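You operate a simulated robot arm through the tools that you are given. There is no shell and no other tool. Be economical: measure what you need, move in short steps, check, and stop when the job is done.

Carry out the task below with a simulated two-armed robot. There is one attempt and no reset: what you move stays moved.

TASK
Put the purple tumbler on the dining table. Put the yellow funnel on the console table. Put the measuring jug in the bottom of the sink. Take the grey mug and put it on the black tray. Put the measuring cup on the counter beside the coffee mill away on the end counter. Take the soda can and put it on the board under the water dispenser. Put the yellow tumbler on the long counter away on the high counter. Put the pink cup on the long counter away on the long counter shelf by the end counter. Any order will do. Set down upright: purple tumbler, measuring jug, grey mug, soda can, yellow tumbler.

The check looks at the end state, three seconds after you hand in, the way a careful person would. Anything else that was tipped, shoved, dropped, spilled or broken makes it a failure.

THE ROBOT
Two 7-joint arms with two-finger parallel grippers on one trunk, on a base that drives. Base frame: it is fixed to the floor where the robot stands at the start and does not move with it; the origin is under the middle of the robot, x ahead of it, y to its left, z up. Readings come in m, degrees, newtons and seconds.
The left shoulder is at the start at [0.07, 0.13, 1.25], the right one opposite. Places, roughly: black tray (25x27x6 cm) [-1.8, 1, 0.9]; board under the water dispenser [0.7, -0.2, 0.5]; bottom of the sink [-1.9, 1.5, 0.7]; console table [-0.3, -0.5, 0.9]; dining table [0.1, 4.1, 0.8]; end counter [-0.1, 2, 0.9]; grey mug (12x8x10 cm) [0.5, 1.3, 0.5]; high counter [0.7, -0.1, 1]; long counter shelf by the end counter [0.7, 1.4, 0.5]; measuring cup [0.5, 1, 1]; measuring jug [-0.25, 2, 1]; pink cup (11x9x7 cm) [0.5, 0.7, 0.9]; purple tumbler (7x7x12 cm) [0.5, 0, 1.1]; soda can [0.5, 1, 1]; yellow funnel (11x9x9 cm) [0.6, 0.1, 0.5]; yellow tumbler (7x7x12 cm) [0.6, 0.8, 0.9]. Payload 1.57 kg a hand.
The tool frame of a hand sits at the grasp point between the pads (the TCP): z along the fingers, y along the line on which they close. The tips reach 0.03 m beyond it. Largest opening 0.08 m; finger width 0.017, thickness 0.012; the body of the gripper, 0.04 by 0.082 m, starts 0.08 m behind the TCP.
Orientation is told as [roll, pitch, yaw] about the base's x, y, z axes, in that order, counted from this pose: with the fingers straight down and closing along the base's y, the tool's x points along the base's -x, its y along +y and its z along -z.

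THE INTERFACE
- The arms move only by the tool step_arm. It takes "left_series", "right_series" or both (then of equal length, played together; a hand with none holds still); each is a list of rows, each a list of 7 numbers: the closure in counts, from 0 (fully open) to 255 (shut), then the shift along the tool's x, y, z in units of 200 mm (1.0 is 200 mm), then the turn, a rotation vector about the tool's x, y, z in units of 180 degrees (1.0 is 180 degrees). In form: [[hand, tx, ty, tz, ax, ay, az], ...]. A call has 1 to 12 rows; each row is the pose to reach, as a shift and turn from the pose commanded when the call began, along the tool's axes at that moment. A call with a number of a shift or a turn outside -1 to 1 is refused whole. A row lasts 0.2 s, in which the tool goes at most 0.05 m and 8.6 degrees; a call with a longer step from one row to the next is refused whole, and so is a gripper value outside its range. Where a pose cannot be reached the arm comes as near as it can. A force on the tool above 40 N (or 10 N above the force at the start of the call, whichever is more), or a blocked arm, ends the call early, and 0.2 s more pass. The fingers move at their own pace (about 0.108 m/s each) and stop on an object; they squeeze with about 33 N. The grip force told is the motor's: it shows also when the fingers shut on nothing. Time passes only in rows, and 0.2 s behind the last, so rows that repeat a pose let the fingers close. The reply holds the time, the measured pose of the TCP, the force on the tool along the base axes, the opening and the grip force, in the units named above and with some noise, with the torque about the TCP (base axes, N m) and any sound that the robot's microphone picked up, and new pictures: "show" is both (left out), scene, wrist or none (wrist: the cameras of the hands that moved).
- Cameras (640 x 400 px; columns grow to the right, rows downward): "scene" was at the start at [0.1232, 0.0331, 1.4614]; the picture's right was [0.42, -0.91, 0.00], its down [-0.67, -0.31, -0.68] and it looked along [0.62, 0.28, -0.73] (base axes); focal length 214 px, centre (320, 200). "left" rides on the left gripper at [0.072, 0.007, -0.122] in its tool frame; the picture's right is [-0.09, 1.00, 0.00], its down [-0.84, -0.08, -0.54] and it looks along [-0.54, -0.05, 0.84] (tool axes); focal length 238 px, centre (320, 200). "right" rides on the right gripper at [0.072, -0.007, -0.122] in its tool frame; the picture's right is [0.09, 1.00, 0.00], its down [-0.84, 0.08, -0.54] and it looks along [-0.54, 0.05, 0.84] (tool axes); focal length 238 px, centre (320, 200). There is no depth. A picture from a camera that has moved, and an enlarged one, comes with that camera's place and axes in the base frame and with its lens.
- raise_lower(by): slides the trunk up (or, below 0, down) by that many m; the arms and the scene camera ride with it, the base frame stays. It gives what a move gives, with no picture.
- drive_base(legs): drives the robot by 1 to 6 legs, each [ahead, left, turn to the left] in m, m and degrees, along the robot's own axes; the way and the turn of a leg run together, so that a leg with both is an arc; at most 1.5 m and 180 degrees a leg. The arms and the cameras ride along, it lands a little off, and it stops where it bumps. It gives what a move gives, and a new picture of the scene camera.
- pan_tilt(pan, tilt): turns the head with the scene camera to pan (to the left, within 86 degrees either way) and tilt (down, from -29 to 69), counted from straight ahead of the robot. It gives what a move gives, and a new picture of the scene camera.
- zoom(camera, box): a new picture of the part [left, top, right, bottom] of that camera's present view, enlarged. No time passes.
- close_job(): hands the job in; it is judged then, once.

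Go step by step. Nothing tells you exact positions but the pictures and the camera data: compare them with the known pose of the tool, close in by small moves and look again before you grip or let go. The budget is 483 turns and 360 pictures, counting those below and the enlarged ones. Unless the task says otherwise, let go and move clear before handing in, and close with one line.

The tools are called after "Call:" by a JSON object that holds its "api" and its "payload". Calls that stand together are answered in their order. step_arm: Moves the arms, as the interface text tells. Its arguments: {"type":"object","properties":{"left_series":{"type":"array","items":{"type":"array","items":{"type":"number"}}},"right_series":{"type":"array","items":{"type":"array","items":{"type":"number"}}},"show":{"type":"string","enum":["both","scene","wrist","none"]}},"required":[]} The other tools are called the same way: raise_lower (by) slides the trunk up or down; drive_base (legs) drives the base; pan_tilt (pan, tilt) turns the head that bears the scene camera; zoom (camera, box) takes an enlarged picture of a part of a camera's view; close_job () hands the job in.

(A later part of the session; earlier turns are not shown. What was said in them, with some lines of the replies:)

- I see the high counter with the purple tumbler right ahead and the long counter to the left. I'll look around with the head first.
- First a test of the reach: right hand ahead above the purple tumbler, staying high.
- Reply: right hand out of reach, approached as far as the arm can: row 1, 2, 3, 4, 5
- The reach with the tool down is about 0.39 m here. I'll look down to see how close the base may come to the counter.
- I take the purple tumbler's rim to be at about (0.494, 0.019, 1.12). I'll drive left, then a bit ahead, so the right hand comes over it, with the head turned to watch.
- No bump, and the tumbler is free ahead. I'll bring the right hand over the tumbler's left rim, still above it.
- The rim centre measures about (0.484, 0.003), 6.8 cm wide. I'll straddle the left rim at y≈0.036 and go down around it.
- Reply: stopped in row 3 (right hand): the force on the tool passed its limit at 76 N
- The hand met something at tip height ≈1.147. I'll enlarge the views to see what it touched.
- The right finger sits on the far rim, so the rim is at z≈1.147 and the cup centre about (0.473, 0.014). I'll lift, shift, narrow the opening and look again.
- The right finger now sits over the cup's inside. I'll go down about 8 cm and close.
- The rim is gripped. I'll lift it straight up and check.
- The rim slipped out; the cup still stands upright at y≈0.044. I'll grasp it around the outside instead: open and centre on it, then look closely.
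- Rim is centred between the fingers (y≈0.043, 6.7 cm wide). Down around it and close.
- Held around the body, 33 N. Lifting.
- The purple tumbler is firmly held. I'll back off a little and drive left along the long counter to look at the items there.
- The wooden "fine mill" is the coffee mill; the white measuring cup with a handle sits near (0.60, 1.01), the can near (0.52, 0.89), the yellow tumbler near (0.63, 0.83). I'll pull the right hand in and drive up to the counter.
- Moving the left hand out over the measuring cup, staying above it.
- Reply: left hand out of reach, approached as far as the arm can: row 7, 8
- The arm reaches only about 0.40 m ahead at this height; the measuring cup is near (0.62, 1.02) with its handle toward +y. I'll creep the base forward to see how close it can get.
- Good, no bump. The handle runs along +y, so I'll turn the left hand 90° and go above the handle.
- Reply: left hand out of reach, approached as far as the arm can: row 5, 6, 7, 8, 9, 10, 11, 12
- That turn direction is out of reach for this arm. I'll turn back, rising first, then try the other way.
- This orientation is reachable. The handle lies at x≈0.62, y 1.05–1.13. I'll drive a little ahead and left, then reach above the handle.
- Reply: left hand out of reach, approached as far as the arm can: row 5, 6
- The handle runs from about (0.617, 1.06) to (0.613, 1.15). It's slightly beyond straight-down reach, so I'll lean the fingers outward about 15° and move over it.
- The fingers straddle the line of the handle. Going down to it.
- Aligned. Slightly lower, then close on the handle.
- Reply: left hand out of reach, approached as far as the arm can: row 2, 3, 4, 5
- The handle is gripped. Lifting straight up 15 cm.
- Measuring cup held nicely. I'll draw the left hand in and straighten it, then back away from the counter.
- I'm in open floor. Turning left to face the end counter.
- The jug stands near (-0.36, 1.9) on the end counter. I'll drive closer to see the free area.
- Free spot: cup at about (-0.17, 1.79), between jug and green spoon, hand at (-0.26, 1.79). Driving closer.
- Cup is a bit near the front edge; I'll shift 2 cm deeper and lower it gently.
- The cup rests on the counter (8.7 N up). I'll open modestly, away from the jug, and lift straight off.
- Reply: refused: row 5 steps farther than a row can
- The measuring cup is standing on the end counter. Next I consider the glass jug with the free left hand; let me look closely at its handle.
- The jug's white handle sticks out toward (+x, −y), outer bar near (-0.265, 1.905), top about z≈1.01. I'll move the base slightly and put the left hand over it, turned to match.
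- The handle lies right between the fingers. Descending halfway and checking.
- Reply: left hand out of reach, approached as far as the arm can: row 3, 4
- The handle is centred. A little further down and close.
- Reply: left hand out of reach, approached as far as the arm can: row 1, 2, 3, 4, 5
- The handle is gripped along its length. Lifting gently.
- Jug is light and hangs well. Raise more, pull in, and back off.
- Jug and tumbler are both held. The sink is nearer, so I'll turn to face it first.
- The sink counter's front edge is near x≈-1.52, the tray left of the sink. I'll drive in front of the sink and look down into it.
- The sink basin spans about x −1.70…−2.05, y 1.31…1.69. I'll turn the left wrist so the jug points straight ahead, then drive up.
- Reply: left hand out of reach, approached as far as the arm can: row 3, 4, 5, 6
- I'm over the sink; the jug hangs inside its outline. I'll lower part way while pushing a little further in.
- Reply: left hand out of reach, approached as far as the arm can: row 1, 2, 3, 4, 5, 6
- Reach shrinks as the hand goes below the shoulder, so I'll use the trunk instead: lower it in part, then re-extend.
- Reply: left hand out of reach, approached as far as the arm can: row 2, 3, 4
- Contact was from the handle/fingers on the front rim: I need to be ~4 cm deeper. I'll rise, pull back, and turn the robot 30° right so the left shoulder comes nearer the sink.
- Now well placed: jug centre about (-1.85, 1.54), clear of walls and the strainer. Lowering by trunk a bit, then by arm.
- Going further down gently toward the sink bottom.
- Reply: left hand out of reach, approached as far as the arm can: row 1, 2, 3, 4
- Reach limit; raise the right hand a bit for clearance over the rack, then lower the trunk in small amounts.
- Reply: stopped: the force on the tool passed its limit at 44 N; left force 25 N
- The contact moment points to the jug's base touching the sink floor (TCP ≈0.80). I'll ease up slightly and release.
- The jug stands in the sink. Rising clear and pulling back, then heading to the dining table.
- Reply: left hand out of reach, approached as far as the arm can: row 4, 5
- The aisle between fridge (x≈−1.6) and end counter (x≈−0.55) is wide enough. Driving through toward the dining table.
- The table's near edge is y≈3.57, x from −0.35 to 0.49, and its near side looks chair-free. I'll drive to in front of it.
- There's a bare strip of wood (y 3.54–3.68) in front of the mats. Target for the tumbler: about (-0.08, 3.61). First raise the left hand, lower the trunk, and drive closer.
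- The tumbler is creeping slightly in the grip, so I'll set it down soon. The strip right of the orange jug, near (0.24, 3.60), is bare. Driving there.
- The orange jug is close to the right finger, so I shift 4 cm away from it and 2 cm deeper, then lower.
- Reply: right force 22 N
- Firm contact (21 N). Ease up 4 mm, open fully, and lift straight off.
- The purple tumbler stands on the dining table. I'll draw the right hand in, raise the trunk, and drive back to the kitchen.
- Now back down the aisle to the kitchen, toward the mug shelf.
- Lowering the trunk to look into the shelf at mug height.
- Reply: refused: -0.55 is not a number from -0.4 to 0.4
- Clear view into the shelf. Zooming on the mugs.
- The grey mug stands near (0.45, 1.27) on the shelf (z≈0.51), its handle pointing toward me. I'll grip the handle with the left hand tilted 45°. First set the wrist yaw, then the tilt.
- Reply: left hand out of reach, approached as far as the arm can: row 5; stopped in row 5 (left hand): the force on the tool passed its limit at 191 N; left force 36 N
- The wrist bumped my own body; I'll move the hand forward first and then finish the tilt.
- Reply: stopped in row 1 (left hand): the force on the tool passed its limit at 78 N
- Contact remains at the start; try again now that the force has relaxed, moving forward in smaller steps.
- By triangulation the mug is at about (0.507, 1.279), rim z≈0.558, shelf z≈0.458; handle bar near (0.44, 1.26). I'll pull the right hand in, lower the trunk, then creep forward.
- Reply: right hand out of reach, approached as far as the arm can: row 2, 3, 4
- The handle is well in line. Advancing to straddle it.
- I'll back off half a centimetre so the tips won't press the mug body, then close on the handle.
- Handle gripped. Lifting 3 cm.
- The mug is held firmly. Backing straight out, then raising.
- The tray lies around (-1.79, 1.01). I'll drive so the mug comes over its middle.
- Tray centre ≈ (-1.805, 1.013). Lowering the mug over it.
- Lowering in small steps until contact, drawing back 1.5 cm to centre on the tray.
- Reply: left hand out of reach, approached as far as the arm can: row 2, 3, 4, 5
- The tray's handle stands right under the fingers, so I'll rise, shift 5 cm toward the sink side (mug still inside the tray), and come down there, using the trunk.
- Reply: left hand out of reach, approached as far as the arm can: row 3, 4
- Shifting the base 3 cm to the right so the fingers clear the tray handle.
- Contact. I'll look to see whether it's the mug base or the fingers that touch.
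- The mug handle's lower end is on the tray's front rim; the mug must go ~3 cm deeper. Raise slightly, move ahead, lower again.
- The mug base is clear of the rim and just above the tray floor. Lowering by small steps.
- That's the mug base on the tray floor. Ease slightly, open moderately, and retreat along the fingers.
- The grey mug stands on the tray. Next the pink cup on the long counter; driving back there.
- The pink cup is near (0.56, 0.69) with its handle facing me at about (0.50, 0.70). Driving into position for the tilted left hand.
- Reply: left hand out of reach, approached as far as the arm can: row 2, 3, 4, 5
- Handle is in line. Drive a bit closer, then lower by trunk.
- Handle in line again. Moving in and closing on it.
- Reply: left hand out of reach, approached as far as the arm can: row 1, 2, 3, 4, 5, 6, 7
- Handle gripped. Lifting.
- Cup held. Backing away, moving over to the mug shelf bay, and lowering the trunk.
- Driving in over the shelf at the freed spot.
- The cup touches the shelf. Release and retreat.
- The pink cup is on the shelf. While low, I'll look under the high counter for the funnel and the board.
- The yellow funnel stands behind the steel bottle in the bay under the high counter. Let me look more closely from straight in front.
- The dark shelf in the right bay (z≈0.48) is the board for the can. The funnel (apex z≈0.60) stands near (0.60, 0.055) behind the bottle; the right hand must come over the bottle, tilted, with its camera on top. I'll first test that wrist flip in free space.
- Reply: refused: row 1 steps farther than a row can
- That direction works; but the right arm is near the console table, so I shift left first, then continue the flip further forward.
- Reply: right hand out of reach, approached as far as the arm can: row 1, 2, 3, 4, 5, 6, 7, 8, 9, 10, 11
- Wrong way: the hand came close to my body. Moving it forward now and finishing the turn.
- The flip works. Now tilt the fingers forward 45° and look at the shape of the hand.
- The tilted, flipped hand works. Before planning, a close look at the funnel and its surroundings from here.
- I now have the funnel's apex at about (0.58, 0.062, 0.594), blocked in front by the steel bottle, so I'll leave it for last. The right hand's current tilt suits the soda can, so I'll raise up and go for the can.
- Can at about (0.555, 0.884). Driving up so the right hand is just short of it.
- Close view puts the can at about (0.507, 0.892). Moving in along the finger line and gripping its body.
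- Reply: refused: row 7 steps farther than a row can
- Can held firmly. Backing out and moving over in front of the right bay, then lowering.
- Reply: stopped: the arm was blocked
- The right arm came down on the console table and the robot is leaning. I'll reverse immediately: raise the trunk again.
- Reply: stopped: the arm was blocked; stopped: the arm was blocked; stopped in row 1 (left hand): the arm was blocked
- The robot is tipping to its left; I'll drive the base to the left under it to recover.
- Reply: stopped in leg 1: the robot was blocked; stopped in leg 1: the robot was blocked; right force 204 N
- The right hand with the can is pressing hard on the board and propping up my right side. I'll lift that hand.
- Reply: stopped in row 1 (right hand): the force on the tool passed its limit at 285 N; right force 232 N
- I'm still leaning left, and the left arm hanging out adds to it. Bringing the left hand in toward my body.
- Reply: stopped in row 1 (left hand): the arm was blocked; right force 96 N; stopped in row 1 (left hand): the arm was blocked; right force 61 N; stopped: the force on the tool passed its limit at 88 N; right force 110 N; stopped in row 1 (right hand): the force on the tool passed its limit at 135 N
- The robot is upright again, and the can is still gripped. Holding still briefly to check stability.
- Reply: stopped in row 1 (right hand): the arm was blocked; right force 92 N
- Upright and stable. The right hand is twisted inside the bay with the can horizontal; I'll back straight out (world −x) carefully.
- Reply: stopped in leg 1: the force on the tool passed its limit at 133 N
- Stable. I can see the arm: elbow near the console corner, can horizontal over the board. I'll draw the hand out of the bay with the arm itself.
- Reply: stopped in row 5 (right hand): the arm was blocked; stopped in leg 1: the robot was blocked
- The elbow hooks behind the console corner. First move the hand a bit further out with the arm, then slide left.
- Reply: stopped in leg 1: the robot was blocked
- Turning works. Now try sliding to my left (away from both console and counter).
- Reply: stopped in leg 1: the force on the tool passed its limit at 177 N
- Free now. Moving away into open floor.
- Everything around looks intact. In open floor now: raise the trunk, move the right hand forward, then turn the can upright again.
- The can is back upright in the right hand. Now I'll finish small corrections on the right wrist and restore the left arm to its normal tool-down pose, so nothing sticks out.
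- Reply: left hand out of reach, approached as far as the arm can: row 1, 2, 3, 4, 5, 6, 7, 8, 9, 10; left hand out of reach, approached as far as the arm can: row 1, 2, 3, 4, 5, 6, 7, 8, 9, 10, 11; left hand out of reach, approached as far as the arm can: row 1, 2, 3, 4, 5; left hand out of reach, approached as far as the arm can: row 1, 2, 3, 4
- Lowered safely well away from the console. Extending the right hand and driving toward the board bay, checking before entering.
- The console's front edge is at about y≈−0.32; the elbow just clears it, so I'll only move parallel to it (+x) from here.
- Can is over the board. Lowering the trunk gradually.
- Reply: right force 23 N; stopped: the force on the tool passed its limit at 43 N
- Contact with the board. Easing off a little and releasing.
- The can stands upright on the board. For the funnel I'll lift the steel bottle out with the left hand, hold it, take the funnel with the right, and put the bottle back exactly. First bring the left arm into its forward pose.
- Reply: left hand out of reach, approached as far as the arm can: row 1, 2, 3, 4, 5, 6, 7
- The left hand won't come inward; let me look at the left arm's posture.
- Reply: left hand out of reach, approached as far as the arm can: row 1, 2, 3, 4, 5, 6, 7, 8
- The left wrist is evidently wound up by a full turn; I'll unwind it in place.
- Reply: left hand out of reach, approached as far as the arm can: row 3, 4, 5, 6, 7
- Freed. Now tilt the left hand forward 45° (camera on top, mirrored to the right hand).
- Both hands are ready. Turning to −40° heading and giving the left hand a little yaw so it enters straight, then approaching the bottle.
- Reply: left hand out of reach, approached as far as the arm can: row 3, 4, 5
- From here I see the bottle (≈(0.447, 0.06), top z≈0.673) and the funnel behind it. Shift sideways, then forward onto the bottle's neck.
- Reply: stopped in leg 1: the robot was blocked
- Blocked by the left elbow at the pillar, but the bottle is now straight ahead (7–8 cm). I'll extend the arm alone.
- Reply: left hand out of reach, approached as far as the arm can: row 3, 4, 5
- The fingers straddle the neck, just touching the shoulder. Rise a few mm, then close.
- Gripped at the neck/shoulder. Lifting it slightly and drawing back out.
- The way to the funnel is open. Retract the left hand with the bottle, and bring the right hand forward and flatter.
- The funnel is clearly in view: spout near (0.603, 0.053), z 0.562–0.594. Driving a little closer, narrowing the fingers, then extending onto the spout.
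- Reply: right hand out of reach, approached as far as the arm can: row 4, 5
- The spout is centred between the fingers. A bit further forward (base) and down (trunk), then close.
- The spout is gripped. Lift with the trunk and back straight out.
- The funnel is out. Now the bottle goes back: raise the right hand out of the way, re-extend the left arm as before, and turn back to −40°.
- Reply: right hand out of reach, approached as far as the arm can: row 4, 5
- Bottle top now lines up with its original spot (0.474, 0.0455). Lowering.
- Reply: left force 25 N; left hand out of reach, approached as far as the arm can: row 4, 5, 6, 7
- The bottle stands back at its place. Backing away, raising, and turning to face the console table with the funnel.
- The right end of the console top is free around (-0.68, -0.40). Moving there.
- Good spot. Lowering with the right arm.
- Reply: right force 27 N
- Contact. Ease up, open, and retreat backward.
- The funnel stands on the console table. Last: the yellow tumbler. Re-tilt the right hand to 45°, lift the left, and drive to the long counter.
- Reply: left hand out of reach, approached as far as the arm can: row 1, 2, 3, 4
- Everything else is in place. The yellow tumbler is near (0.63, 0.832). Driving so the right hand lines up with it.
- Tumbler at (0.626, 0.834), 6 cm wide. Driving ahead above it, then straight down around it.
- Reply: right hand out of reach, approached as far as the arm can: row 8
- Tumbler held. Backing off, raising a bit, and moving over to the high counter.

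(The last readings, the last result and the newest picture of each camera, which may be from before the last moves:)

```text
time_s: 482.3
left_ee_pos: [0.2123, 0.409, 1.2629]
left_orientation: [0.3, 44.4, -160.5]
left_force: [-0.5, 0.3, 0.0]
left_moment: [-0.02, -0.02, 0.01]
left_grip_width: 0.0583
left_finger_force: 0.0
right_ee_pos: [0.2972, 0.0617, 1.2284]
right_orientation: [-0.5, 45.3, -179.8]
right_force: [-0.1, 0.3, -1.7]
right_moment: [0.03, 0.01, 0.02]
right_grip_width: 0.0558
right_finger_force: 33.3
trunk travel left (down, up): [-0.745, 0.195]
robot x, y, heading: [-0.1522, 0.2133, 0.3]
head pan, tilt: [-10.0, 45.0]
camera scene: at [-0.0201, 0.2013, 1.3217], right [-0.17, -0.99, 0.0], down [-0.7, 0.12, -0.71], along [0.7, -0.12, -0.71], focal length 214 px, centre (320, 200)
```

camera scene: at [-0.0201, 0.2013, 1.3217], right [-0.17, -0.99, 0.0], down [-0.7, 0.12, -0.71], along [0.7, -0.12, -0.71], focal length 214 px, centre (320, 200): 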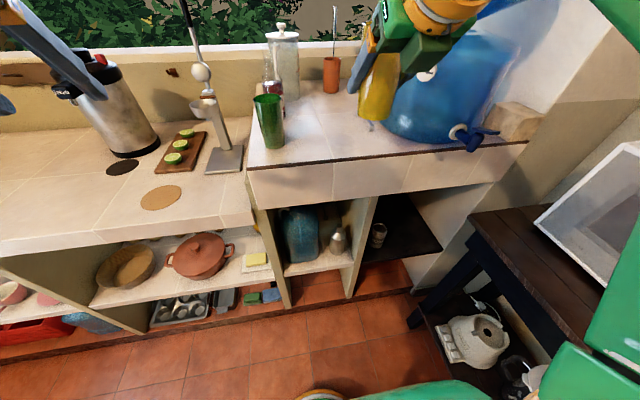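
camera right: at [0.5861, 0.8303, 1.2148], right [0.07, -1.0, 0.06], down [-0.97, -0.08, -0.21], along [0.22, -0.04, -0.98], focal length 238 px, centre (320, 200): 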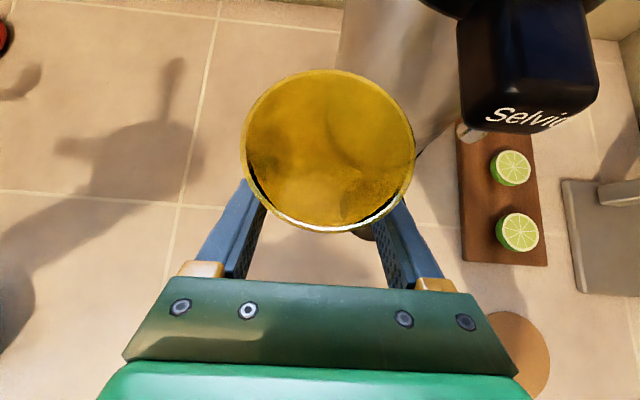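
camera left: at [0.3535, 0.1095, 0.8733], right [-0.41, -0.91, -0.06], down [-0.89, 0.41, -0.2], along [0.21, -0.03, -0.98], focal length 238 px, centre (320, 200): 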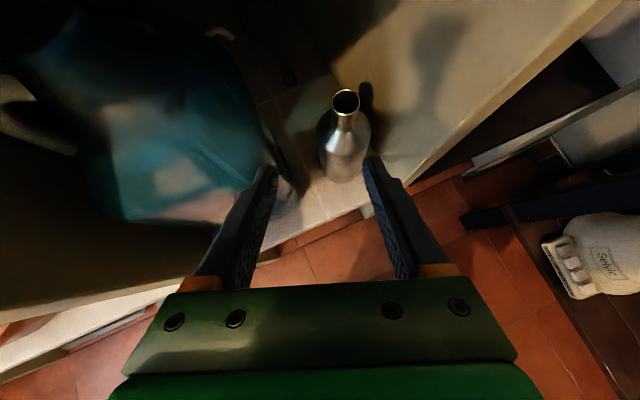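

Target spot (0.485, 0.06) on the high counter is free. Driving ahead, then lowering.

Call:
{"api": "drive_base", "payload": {"legs": [[0.19, 0, 0]]}}

Call:
{"api": "raise_lower", "payload": {"by": -0.09}}

Call:
{"api": "zoom", "payload": {"camera": "right", "box": [0, 0, 640, 400]}}

```text
time_s: 483.8
left_ee_pos: [0.3971, 0.4098, 1.2646]
left_orientation: [0.3, 44.6, -160.5]
left_force: [-0.5, 0.3, -0.1]
left_moment: [0.01, -0.02, -0.03]
left_grip_width: 0.0581
left_finger_force: 0.1
right_ee_pos: [0.4832, 0.0648, 1.2298]
right_orientation: [-0.5, 45.4, -179.7]
right_force: [0.8, 0.1, -1.5]
right_moment: [-0.01, -0.01, -0.01]
right_grip_width: 0.0543
right_finger_force: 33.8
trunk travel left (down, up): [-0.745, 0.195]
robot x, y, heading: [0.0397, 0.2194, 0.3]
head pan, tilt: [-10.0, 45.0]
camera scene: at [0.1649, 0.2027, 1.3221], right [-0.17, -0.99, 0.0], down [-0.7, 0.12, -0.71], along [0.7, -0.12, -0.71], focal length 214 px, centre (320, 200)
```

scene: 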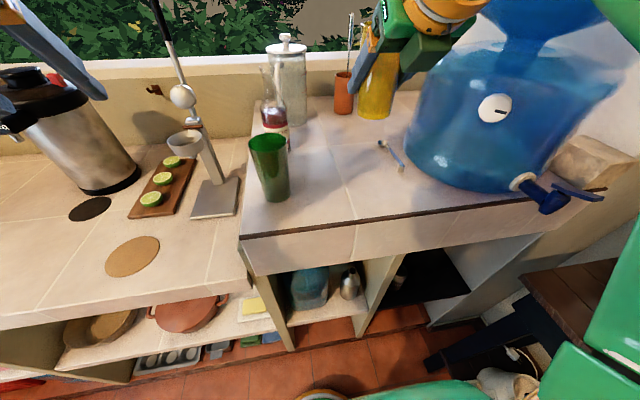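

```text
time_s: 485.1
left_ee_pos: [0.4005, 0.4118, 1.1729]
left_orientation: [0.2, 44.5, -160.4]
left_force: [-0.4, 0.0, 0.1]
left_moment: [-0.01, -0.01, -0.03]
left_grip_width: 0.0579
left_finger_force: 0.1
right_ee_pos: [0.4856, 0.0633, 1.1384]
right_orientation: [-0.5, 45.2, -179.7]
right_force: [0.8, -0.4, -1.7]
right_moment: [0.0, -0.02, 0.01]
right_grip_width: 0.0543
right_finger_force: 33.3
trunk travel left (down, up): [-0.655, 0.285]
robot x, y, heading: [0.0344, 0.2164, 0.5]
head pan, tilt: [-10.0, 45.0]
```

```text
1.00 times, centred on (320, 200) of right (not enlarged: the box is as wide or as high as the picture)
camera zoom: at [0.4494, 0.0686, 1.2751], right [0.08, -1.0, 0.06], down [-0.97, -0.09, -0.21], along [0.22, -0.04, -0.97], focal length 238 px, centre (320, 200)
```

zoom: 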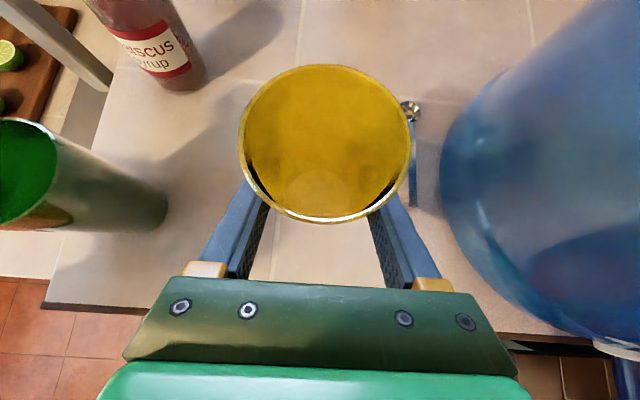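

Clear all around. Lowering in steps.

Call:
{"api": "raise_lower", "payload": {"by": -0.045}}

Call:
{"api": "raise_lower", "payload": {"by": -0.015}}

Call:
{"api": "raise_lower", "payload": {"by": -0.01}}

```text
time_s: 486.0
left_ee_pos: [0.4002, 0.4104, 1.1287]
left_orientation: [0.1, 44.6, -160.5]
left_force: [-0.7, 1.5, 0.3]
left_moment: [-0.02, 0.04, -0.02]
left_grip_width: 0.0578
left_finger_force: 0.0
right_ee_pos: [0.4852, 0.0631, 1.0943]
right_orientation: [-0.5, 45.3, -179.6]
right_force: [-0.5, 1.2, -1.4]
right_moment: [0.03, 0.02, 0.01]
right_grip_width: 0.0542
right_finger_force: 33.5
trunk travel left (down, up): [-0.61, 0.33]
robot x, y, heading: [0.0386, 0.2166, 0.8]
head pan, tilt: [-10.0, 45.0]
```

```text
time_s: 486.6
left_ee_pos: [0.3963, 0.4109, 1.1158]
left_orientation: [0.4, 44.7, -160.5]
left_force: [-0.1, 0.4, -0.4]
left_moment: [0.02, 0.03, 0.07]
left_grip_width: 0.0581
left_finger_force: 0.0
right_ee_pos: [0.4824, 0.0625, 1.0804]
right_orientation: [-0.6, 45.7, -179.8]
right_force: [1.3, -1.6, 21.3]
right_moment: [0.04, 0.13, 0.08]
right_grip_width: 0.0533
right_finger_force: 32.7
trunk travel left (down, up): [-0.595, 0.345]
robot x, y, heading: [0.0385, 0.2192, 0.3]
head pan, tilt: [-10.0, 45.0]
```

```text
time_s: 487.2
left_ee_pos: [0.3954, 0.4112, 1.106]
left_orientation: [0.4, 44.6, -160.4]
left_force: [-1.0, 0.0, -0.7]
left_moment: [0.01, -0.01, 0.02]
left_grip_width: 0.0581
left_finger_force: 0.0
right_ee_pos: [0.481, 0.065, 1.071]
right_orientation: [-0.4, 45.6, -179.6]
right_force: [-2.0, -1.3, 16.9]
right_moment: [0.03, -0.11, -0.04]
right_grip_width: 0.0525
right_finger_force: 33.2
trunk travel left (down, up): [-0.585, 0.355]
robot x, y, heading: [0.0377, 0.2136, 0.2]
head pan, tilt: [-10.0, 45.0]
```

The tumbler rests on the counter. Ease off, open, and retreat.

Call:
{"api": "raise_lower", "payload": {"by": 0.004}}

Call:
{"api": "step_arm", "payload": {"right_series": [[120, 0, 0, 0, 0, 0, 0], [40, 0, 0, 0, 0, 0, 0], [0, 0, 0, 0, 0, 0, 0], [0, 0, 0, 0, 0, 0, 0]], "show": "wrist"}}

```text
time_s: 487.7
left_ee_pos: [0.4003, 0.4111, 1.1073]
left_orientation: [0.1, 44.5, -160.4]
left_force: [0.0, 1.5, -0.2]
left_moment: [0.0, -0.02, 0.0]
left_grip_width: 0.0582
left_finger_force: 0.1
right_ee_pos: [0.4866, 0.0648, 1.0711]
right_orientation: [-0.4, 45.1, -179.5]
right_force: [-0.1, 0.0, -2.6]
right_moment: [0.03, 0.0, 0.01]
right_grip_width: 0.0525
right_finger_force: 33.1
trunk travel left (down, up): [-0.589, 0.351]
robot x, y, heading: [0.0372, 0.2165, 0.4]
head pan, tilt: [-10.0, 45.0]
```

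```text
time_s: 488.7
left_ee_pos: [0.3996, 0.4102, 1.1081]
left_orientation: [0.3, 44.4, -160.4]
left_force: [0.2, 0.6, 0.2]
left_moment: [0.0, -0.01, -0.03]
left_grip_width: 0.0579
left_finger_force: 0.1
right_ee_pos: [0.4856, 0.0636, 1.0726]
right_orientation: [-0.5, 45.3, -179.7]
right_force: [-0.9, 0.8, 0.1]
right_moment: [0.02, -0.04, -0.04]
right_grip_width: 0.08
right_finger_force: 0.1
trunk travel left (down, up): [-0.589, 0.351]
robot x, y, heading: [0.0369, 0.2175, 0.5]
head pan, tilt: [-10.0, 45.0]
camera right: at [0.4491, 0.0687, 1.2093], right [0.08, -1.0, 0.06], down [-0.97, -0.09, -0.21], along [0.22, -0.04, -0.97], focal length 238 px, centre (320, 200)
```

right: 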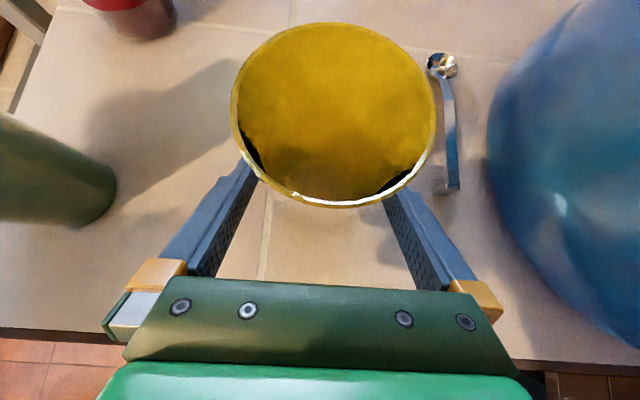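

Call:
{"api": "step_arm", "payload": {"right_series": [[0, 0, 0.02, 0, 0, 0, 0], [0, -0.08, 0.02, -0.08, 0, 0, 0], [0, -0.2, 0.02, -0.2, 0, 0, 0], [0, -0.35, 0.02, -0.355, 0, 0, 0], [0, -0.45, 0.02, -0.5, 0, 0, 0]], "show": "none"}}

Call:
{"api": "drive_base", "payload": {"legs": [[-0.2, 0.05, 0]]}}

Call:
{"api": "zoom", "payload": {"camera": "scene", "box": [200, 30, 520, 230]}}

```text
time_s: 489.9
left_ee_pos: [0.3994, 0.4113, 1.1089]
left_orientation: [0.3, 44.6, -160.5]
left_force: [-0.1, 0.9, 0.7]
left_moment: [0.01, 0.01, 0.0]
left_grip_width: 0.0581
left_finger_force: 0.0
right_ee_pos: [0.3511, 0.0594, 1.0778]
right_orientation: [-0.5, 45.4, -179.8]
right_force: [0.0, -0.2, 0.2]
right_moment: [0.0, -0.02, -0.01]
right_grip_width: 0.0802
right_finger_force: 0.2
trunk travel left (down, up): [-0.589, 0.351]
robot x, y, heading: [0.0337, 0.2164, 0.5]
head pan, tilt: [-10.0, 45.0]
```

```text
time_s: 491.5
left_ee_pos: [0.1994, 0.4596, 1.108]
left_orientation: [0.2, 44.4, -160.4]
left_force: [0.6, -0.3, 0.0]
left_moment: [0.01, 0.01, 0.0]
left_grip_width: 0.0582
left_finger_force: 0.1
right_ee_pos: [0.1532, 0.1055, 1.0785]
right_orientation: [-0.5, 45.3, -179.6]
right_force: [0.1, -0.2, -0.3]
right_moment: [0.01, -0.02, -0.01]
right_grip_width: 0.0801
right_finger_force: 0.0
trunk travel left (down, up): [-0.589, 0.351]
robot x, y, heading: [-0.1636, 0.2634, 0.9]
head pan, tilt: [-10.0, 45.0]
camera scene: at [-0.0323, 0.2506, 1.1656], right [-0.16, -0.99, 0.0], down [-0.7, 0.12, -0.71], along [0.7, -0.12, -0.71], focal length 214 px, centre (320, 200)
```

scene: 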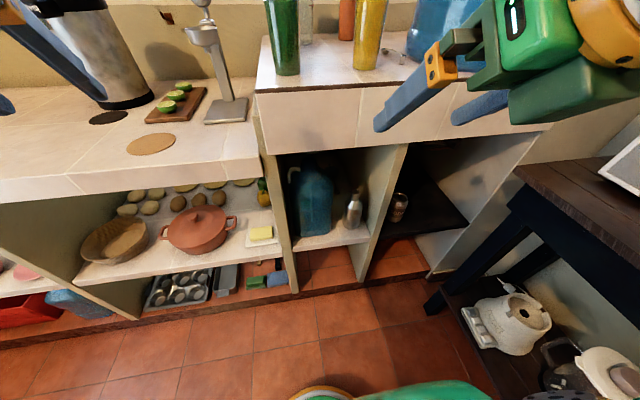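

```text
2.00 times, centred on (360, 130) of scene
camera zoom: at [-0.0323, 0.2506, 1.1656], right [-0.16, -0.99, 0.0], down [-0.7, 0.12, -0.71], along [0.7, -0.12, -0.71], focal length 429 px, centre (240, 340)
```

zoom: 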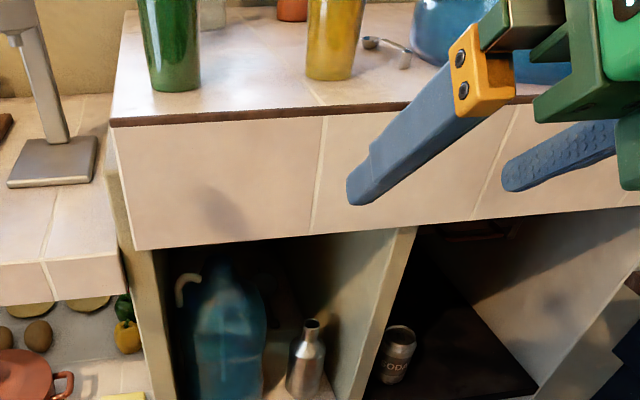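

All eight items are in place: the yellow tumbler is upright on the high counter, the can and the bottle are standing, and both hands are empty and clear. Handing in.

Call:
{"api": "close_job", "payload": {}}

```text
The job is handed in.
```

I placed all eight items, and everything that had to stay upright was upright when I last saw it. The robot tipped while lowering the can by the console table. It recovered without letting go of the can, and I saw nothing knocked over. To reach the funnel I lifted the steel bottle out and set it back within about a centimetre of where it stood.
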